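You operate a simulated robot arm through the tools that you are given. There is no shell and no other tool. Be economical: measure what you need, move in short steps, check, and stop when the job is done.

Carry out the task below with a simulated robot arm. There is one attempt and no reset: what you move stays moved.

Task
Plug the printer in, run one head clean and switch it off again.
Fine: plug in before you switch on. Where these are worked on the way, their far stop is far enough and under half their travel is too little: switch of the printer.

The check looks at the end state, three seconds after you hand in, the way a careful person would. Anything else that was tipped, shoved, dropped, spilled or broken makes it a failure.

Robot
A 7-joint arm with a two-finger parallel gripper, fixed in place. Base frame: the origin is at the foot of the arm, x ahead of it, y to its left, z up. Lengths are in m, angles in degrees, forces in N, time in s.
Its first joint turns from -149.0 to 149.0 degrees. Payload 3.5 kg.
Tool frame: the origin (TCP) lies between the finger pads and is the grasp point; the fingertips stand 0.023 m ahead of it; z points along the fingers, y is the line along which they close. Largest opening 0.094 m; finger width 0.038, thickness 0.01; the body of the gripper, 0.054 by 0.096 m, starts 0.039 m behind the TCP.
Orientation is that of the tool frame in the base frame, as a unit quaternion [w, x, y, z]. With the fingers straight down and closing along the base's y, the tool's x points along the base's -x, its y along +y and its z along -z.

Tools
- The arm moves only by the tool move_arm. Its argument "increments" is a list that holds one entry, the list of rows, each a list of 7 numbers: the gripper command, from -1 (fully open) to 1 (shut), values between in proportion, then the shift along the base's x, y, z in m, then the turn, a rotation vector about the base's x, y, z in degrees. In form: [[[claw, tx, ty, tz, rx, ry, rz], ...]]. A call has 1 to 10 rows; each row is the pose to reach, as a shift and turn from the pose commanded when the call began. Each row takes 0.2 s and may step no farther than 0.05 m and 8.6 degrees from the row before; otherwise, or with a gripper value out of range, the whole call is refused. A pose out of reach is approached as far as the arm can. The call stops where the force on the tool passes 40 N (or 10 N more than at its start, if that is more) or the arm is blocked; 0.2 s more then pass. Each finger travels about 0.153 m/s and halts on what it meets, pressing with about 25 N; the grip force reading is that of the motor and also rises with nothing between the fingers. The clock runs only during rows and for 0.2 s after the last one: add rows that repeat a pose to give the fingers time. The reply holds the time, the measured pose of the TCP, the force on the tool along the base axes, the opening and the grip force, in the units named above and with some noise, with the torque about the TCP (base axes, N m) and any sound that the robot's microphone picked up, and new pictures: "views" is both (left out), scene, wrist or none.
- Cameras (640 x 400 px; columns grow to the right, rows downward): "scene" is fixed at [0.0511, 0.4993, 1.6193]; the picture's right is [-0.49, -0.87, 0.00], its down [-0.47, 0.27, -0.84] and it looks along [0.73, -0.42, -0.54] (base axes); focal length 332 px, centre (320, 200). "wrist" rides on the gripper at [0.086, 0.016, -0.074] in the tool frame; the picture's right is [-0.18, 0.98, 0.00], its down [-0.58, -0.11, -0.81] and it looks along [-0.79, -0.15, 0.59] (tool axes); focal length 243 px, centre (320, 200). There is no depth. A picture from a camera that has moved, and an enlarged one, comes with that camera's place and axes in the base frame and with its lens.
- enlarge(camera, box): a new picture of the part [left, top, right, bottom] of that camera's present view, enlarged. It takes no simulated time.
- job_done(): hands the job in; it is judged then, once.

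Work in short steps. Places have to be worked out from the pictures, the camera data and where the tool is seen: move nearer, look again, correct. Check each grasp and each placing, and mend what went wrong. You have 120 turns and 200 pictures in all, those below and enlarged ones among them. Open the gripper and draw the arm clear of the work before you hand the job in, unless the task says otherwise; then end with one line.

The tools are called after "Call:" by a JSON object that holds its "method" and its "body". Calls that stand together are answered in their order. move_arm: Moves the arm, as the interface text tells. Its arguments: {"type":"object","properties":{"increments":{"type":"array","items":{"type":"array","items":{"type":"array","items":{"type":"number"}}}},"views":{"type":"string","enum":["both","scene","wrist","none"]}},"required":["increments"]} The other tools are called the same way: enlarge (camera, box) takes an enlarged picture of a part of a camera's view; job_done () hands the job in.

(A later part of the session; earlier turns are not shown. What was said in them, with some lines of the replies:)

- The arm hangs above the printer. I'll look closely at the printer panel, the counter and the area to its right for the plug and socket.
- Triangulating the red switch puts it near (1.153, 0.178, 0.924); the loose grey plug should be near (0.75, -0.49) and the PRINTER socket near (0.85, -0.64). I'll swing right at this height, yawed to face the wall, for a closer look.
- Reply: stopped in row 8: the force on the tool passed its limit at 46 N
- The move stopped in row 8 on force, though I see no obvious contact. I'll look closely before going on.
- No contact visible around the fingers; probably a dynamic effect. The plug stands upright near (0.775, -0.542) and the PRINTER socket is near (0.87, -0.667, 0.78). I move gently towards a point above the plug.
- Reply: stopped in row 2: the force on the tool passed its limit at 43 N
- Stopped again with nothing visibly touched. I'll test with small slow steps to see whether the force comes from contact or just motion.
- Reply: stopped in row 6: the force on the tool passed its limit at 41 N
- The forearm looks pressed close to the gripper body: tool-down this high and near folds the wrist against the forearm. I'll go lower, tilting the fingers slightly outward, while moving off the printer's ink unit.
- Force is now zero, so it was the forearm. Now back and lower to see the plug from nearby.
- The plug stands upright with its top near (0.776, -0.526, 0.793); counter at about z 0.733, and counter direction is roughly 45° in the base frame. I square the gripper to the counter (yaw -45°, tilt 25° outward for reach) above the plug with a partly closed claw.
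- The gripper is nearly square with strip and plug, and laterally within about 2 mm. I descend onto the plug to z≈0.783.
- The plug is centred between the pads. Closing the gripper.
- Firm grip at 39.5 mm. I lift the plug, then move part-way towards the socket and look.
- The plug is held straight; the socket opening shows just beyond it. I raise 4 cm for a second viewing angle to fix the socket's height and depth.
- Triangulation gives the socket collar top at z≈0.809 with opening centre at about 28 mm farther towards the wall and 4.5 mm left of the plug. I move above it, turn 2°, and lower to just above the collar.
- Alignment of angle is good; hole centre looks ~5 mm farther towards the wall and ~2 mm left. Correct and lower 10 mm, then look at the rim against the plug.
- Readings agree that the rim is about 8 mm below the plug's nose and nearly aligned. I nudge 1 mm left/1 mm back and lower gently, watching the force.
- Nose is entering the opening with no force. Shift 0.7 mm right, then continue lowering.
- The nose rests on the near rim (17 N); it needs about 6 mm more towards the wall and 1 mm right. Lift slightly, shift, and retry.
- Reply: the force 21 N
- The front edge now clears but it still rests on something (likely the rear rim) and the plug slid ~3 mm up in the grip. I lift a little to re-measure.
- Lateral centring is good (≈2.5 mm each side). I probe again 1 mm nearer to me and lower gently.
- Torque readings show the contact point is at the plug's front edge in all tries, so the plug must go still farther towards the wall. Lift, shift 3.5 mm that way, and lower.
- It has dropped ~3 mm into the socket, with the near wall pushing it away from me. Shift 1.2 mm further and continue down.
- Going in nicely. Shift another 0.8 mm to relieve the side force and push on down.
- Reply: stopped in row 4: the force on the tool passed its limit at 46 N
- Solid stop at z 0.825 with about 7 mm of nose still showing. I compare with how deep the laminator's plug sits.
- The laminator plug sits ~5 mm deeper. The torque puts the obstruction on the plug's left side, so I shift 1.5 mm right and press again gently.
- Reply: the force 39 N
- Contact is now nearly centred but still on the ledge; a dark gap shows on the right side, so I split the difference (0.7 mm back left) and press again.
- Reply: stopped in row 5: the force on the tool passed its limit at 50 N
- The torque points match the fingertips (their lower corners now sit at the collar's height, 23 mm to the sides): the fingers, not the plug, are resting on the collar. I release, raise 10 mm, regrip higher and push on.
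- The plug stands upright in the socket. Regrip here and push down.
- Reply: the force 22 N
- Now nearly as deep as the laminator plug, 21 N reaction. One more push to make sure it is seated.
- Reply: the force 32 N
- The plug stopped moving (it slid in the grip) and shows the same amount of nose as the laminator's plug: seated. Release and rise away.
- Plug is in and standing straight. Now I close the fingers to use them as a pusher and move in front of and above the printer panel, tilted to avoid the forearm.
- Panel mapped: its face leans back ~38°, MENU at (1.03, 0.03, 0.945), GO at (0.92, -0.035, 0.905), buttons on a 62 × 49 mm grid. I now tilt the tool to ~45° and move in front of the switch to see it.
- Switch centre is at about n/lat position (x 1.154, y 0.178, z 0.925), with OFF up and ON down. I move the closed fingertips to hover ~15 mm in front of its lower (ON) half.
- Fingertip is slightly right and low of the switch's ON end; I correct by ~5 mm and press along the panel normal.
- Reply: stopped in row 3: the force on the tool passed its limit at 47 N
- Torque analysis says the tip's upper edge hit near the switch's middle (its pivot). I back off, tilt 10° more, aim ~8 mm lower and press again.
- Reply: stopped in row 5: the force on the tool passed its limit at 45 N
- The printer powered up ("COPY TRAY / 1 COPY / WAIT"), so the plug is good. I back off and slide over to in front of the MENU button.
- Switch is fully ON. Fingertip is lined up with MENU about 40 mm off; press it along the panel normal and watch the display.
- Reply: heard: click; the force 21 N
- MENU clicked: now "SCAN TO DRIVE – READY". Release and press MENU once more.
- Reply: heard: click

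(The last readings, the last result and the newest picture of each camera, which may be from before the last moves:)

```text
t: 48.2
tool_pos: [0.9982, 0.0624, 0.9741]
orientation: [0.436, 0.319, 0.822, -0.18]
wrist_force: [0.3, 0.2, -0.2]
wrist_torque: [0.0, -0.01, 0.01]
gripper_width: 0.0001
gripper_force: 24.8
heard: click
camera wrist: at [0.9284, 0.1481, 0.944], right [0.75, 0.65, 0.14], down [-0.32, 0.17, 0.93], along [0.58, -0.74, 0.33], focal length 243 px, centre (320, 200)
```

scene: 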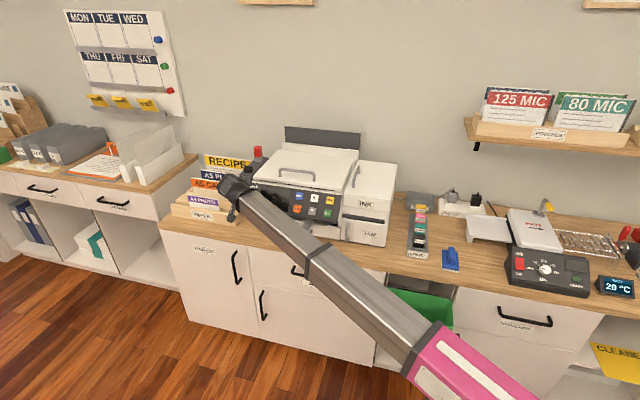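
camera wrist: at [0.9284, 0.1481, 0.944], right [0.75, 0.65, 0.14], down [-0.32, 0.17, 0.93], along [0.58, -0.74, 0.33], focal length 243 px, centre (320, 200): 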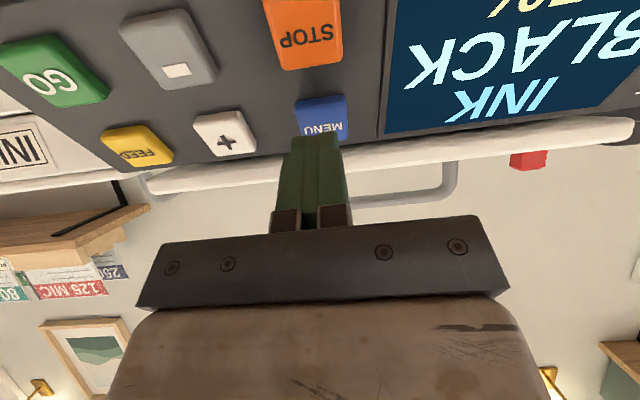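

"INK BLACK …%". Press MENU again.

Call:
{"method": "move_arm", "body": {"increments": [[[1, 0.0075, -0.0075, -0.0083, 0, 0, 0], [1, 0.012, -0.012, -0.0131, 0, 0, 0], [1, 0.0143, -0.0143, -0.0157, 0, 0, 0], [1, 0.016, -0.016, -0.0175, 0, 0, 0], [1, 0.012, -0.012, -0.0131, 0, 0, 0], [1, 0.0075, -0.0075, -0.0083, 0, 0, 0], [1, 0, 0, 0, 0, 0, 0]]], "views": "wrist"}}

```text
t: 49.8
tool_pos: [0.9977, 0.0627, 0.9744]
orientation: [0.435, 0.319, 0.822, -0.18]
wrist_force: [-0.2, -0.7, -0.7]
wrist_torque: [0.02, 0.02, -0.01]
gripper_width: 0.0
gripper_force: 25.1
heard: click
camera wrist: at [0.9289, 0.1481, 0.9448], right [0.75, 0.65, 0.14], down [-0.32, 0.17, 0.93], along [0.58, -0.74, 0.33], focal length 243 px, centre (320, 200)
```

wrist: 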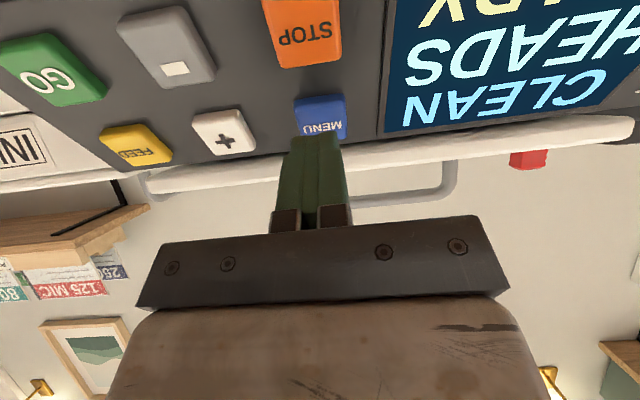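

"CLEAN HEADS – READY". Now move across to the GO button.

Call:
{"method": "move_arm", "body": {"increments": [[[1, -0.027, -0.01, 0.0, 0, 0, 0], [1, -0.055, -0.03, -0.013, 0, 0, 0], [1, -0.085, -0.05, -0.027, 0, 0, 0], [1, -0.1087, -0.0667, -0.04, 0, 0, 0], [1, -0.1087, -0.0667, -0.04, 0, 0, 0]]], "views": "wrist"}}

```text
t: 51.0
tool_pos: [0.8887, -0.0039, 0.9336]
orientation: [0.436, 0.319, 0.822, -0.179]
wrist_force: [0.2, 0.2, 0.0]
wrist_torque: [-0.01, 0.02, -0.01]
gripper_width: 0.0001
gripper_force: 25.1
camera wrist: at [0.8195, 0.0813, 0.9046], right [0.75, 0.65, 0.14], down [-0.32, 0.17, 0.93], along [0.58, -0.74, 0.33], focal length 243 px, centre (320, 200)
```

wrist: 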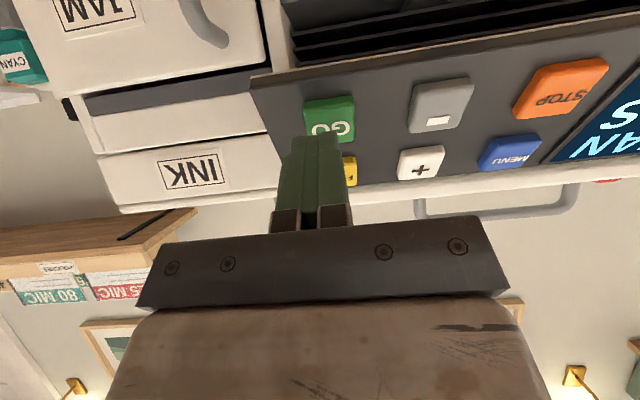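

GO sits ~4 mm left of the fingertip line; correct and press GO once.

Call:
{"method": "move_arm", "body": {"increments": [[[1, 0.0103, -0.0047, -0.0083, 0, 0, 0], [1, 0.0148, -0.0092, -0.0131, 0, 0, 0], [1, 0.0171, -0.0115, -0.0157, 0, 0, 0], [1, 0.0188, -0.0132, -0.0175, 0, 0, 0], [1, 0.0148, -0.0092, -0.0131, 0, 0, 0], [1, 0.0103, -0.0047, -0.0083, 0, 0, 0], [1, 0.0028, 0.0028, 0, 0, 0, 0]]], "views": "both"}}

Call:
{"method": "enlarge", "body": {"camera": "scene", "box": [240, 160, 350, 240]}}

```text
t: 52.0
tool_pos: [0.905, -0.0144, 0.9201]
orientation: [0.437, 0.32, 0.821, -0.18]
wrist_force: [-11.1, 11.9, 14.7]
wrist_torque: [0.1, 0.23, -0.06]
gripper_width: 0.0001
gripper_force: 25.1
heard: click
stopped in row 4: the force on the tool passed its limit at 45 N (the readings are from after the stop); the commanded pose is now the measured one
camera wrist: at [0.835, 0.071, 0.8896], right [0.75, 0.65, 0.14], down [-0.32, 0.17, 0.93], along [0.58, -0.74, 0.33], focal length 243 px, centre (320, 200)
```

scene: 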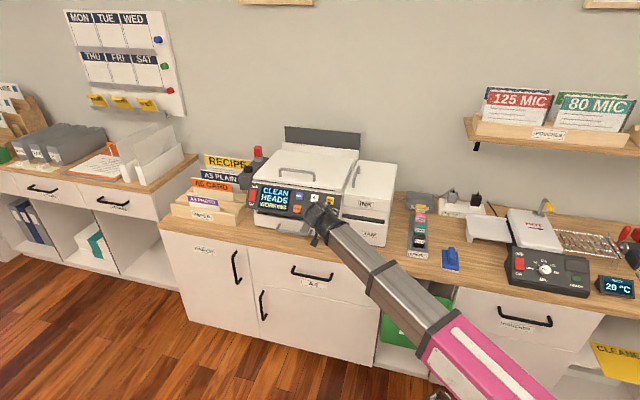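
wrist: 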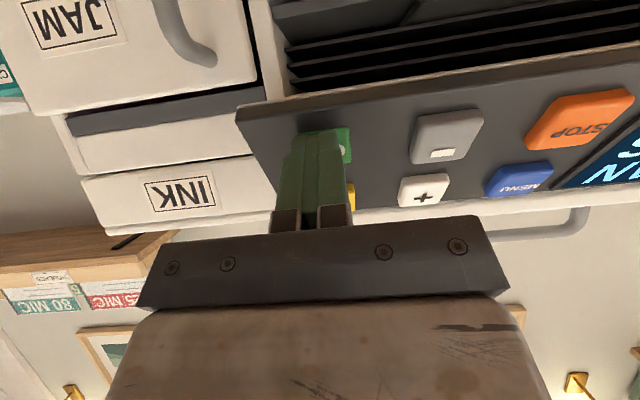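

```text
5.00 times, centred on (295, 200) of scene
camera zoom: at [0.0511, 0.4993, 1.6193], right [-0.49, -0.87, 0.0], down [-0.47, 0.27, -0.84], along [0.73, -0.42, -0.54], focal length 1662 px, centre (445, 200)
```

zoom: 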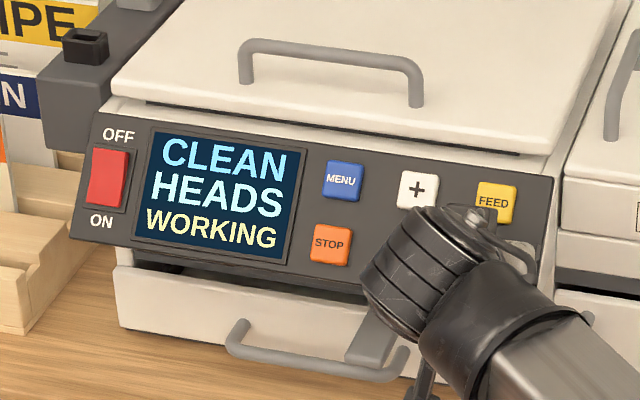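

"CLEAN HEADS – WORKING": one clean is running. Back off the GO button and wait until it finishes.

Call:
{"method": "move_arm", "body": {"increments": [[[1, -0.006, 0.006, 0.0065, 0, 0, 0], [1, -0.015, 0.015, 0.016, 0, 0, 0], [1, -0.03, 0.03, 0.035, 0, 0, 0], [1, -0.03, 0.03, 0.035, 0, 0, 0], [1, -0.03, 0.03, 0.035, 0, 0, 0], [1, -0.03, 0.03, 0.035, 0, 0, 0], [1, -0.03, 0.03, 0.035, 0, 0, 0], [1, -0.03, 0.03, 0.035, 0, 0, 0], [1, -0.03, 0.03, 0.035, 0, 0, 0], [1, -0.03, 0.03, 0.035, 0, 0, 0]]], "views": "none"}}

Call:
{"method": "enlarge", "body": {"camera": "scene", "box": [240, 160, 350, 240]}}

```text
t: 54.2
tool_pos: [0.8764, 0.0143, 0.9536]
orientation: [0.436, 0.319, 0.822, -0.18]
wrist_force: [0.2, 0.1, -0.9]
wrist_torque: [0.01, 0.0, 0.0]
gripper_width: 0.0001
gripper_force: 24.8
```

```text
5.00 times, centred on (295, 200) of scene
camera zoom: at [0.0511, 0.4993, 1.6193], right [-0.49, -0.87, 0.0], down [-0.47, 0.27, -0.84], along [0.73, -0.42, -0.54], focal length 1662 px, centre (445, 200)
```

zoom: 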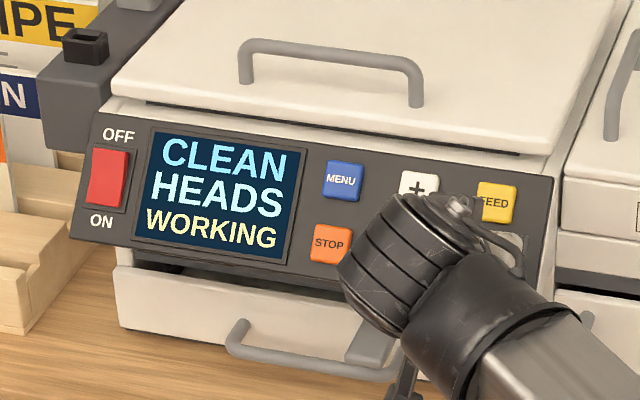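

Still working. Meanwhile I travel (well clear of the panel) to a hover in front of the switch's upper OFF half, tilting back to 46°.

Call:
{"method": "move_arm", "body": {"increments": [[[1, 0.025, 0.033, 0.015, 0, 0, 0], [1, 0.057, 0.064, 0.03, 0, 0, 0], [1, 0.088, 0.095, 0.03, 2, 2, 0], [1, 0.119, 0.128, 0.03, 4, 4, 0], [1, 0.15, 0.16, 0.03, 6, 6, 0], [1, 0.182, 0.194, 0.03, 7.1, 7.1, 0], [1, 0.2128, 0.22, 0.03, 7.1, 7.1, 0], [1, 0.235, 0.205, 0.02, 7.1, 7.1, 0], [1, 0.255, 0.185, 0.0115, 7.1, 7.1, 0], [1, 0.255, 0.185, 0.0115, 7.1, 7.1, 0]]], "views": "wrist"}}

Call:
{"method": "enlarge", "body": {"camera": "scene", "box": [240, 160, 350, 240]}}

Call:
{"method": "enlarge", "body": {"camera": "wrist", "box": [200, 0, 440, 180]}}

```text
t: 56.4
tool_pos: [1.1306, 0.1994, 0.9667]
orientation: [0.364, 0.334, 0.857, -0.148]
wrist_force: [0.2, -1.4, 0.5]
wrist_torque: [-0.03, 0.03, 0.01]
gripper_width: 0.0003
gripper_force: 25.1
camera wrist: at [1.0584, 0.2874, 0.9547], right [0.76, 0.63, 0.12], down [-0.2, 0.05, 0.98], along [0.61, -0.77, 0.16], focal length 243 px, centre (320, 200)
```

wrist: 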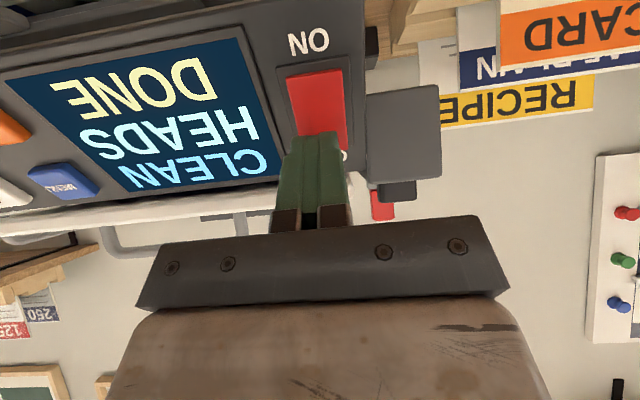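

```text
5.00 times, centred on (295, 200) of scene
camera zoom: at [0.0511, 0.4993, 1.6193], right [-0.49, -0.87, 0.0], down [-0.47, 0.27, -0.84], along [0.73, -0.42, -0.54], focal length 1662 px, centre (445, 200)
```

zoom: 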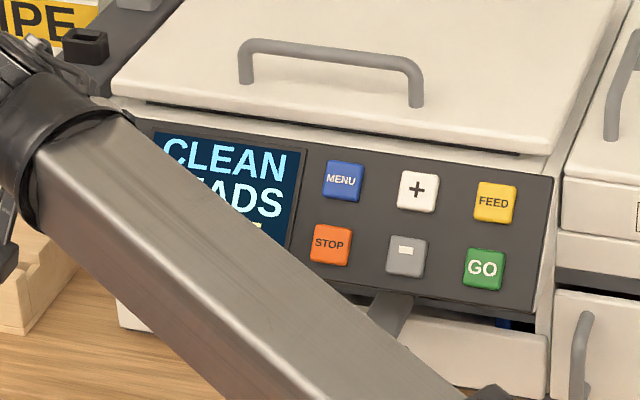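

```text
2.22 times, centred on (320, 90) of wrist
camera zoom: at [1.0584, 0.2874, 0.9547], right [0.76, 0.63, 0.12], down [-0.2, 0.05, 0.98], along [0.61, -0.77, 0.16], focal length 539 px, centre (320, 444)
```

zoom: 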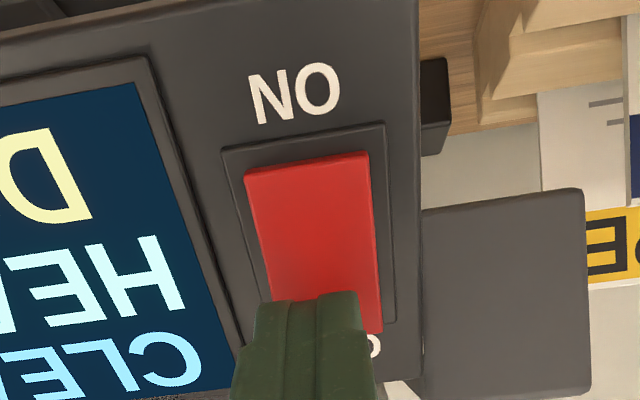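

"CLEAN HEADS – DONE". Fingertip is over the OFF end of the switch; press it along the panel normal.

Call:
{"method": "move_arm", "body": {"increments": [[[1, 0.0053, -0.0053, -0.0033, 0, 0, 0], [1, 0.0086, -0.0086, -0.0069, 0, 0, 0], [1, 0.0109, -0.0109, -0.0094, 0, 0, 0], [1, 0.0131, -0.0131, -0.0118, 0, 0, 0], [1, 0.0153, -0.0153, -0.0143, 0, 0, 0]]], "views": "wrist"}}

```text
t: 57.5
tool_pos: [1.1401, 0.1903, 0.9573]
orientation: [0.364, 0.334, 0.857, -0.147]
wrist_force: [-12.1, 9.8, 12.1]
wrist_torque: [0.09, 0.29, -0.13]
gripper_width: 0.0002
gripper_force: 25.2
stopped in row 5: the force on the tool passed its limit at 45 N (the readings are from after the stop); the commanded pose is now the measured one
camera wrist: at [1.0681, 0.278, 0.9466], right [0.76, 0.64, 0.12], down [-0.2, 0.05, 0.98], along [0.62, -0.77, 0.16], focal length 243 px, centre (320, 200)
```

wrist: 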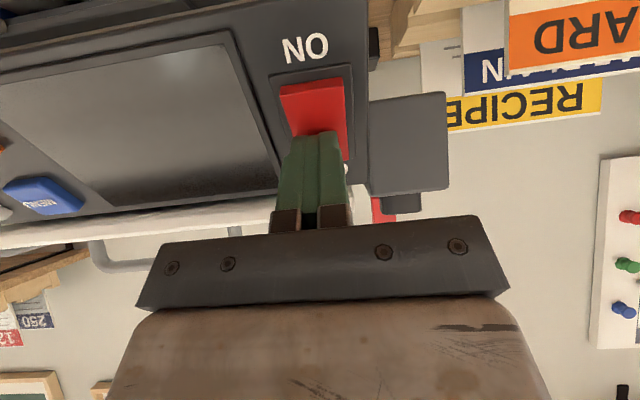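

The display is dark: the printer is off. Back away from the panel, open the gripper and check the whole scene.

Call:
{"method": "move_arm", "body": {"increments": [[[1, -0.01, 0.01, 0.011, 0, 0, 0], [1, -0.03, 0.03, 0.035, 0, 0, 0], [1, -0.06, 0.05, 0.06, 0, 0, 0], [0, -0.1, 0.05, 0.08, 0, 0, 0], [-1, -0.14, 0.03, 0.1, 0, 0, 0], [-1, -0.18, 0.01, 0.12, 0, 0, 0], [-1, -0.2, -0.03, 0.13, 0, 0, 0], [-1, -0.22, -0.07, 0.14, 0, 0, 0], [-1, -0.24, -0.11, 0.15, 0, 0, 0], [-1, -0.24, -0.11, 0.15, 0, 0, 0]]], "views": "scene"}}

Call:
{"method": "enlarge", "body": {"camera": "scene", "box": [160, 130, 350, 250]}}

Call:
{"method": "enlarge", "body": {"camera": "scene", "box": [400, 170, 500, 250]}}

```text
t: 59.7
tool_pos: [0.9023, 0.0785, 1.1069]
orientation: [0.364, 0.334, 0.857, -0.148]
wrist_force: [0.4, 1.0, -0.3]
wrist_torque: [0.04, -0.02, -0.03]
gripper_width: 0.0939
gripper_force: 0.1
```

scene: 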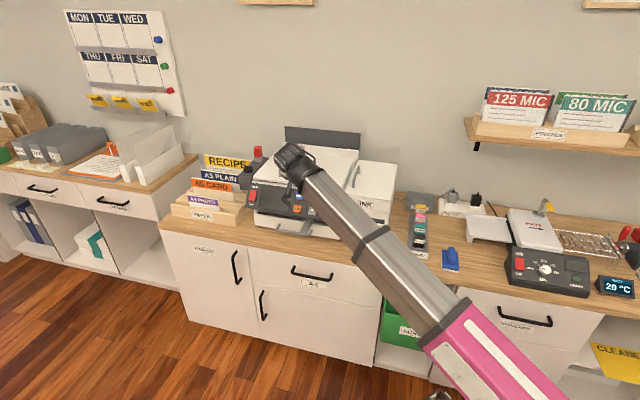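

```text
3.33 times, centred on (255, 190) of scene
camera zoom: at [0.0511, 0.4993, 1.6193], right [-0.49, -0.87, 0.0], down [-0.47, 0.27, -0.84], along [0.73, -0.42, -0.54], focal length 1108 px, centre (537, 233)
```

zoom: 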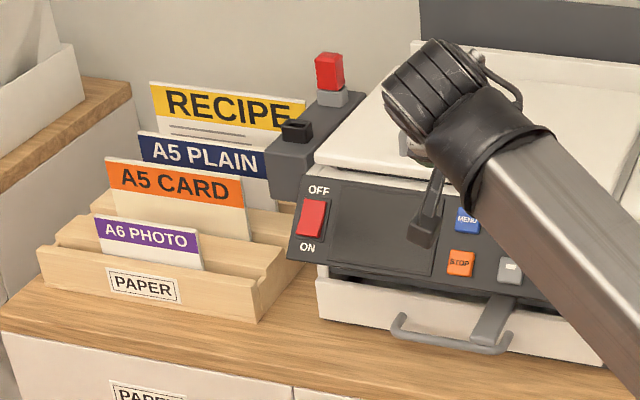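

```text
5.00 times, centred on (450, 210) of scene
camera zoom: at [0.0511, 0.4993, 1.6193], right [-0.49, -0.87, 0.0], down [-0.47, 0.27, -0.84], along [0.73, -0.42, -0.54], focal length 1662 px, centre (-330, 150)
```

zoom: 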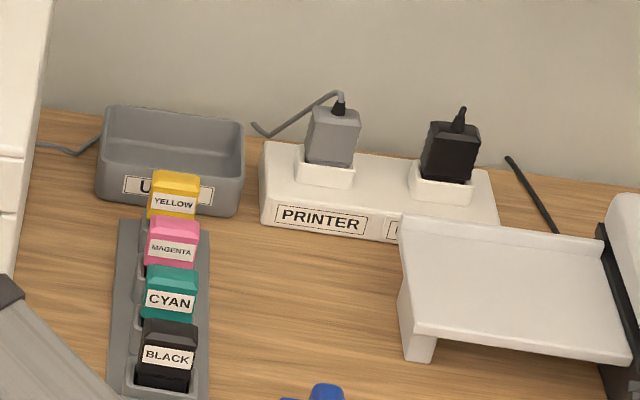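

The printer is plugged in and its switch is at OFF with a dark display. The cards, ink rack, tray and the rest of the bench look undisturbed, and the gripper is open and clear, so I hand in.

Call:
{"method": "job_done", "body": {}}

```text
The job is handed in.
```

The printer is plugged in at the PRINTER socket, ran one head clean until the display read "CLEAN HEADS DONE", and is switched off again with the arm clear.
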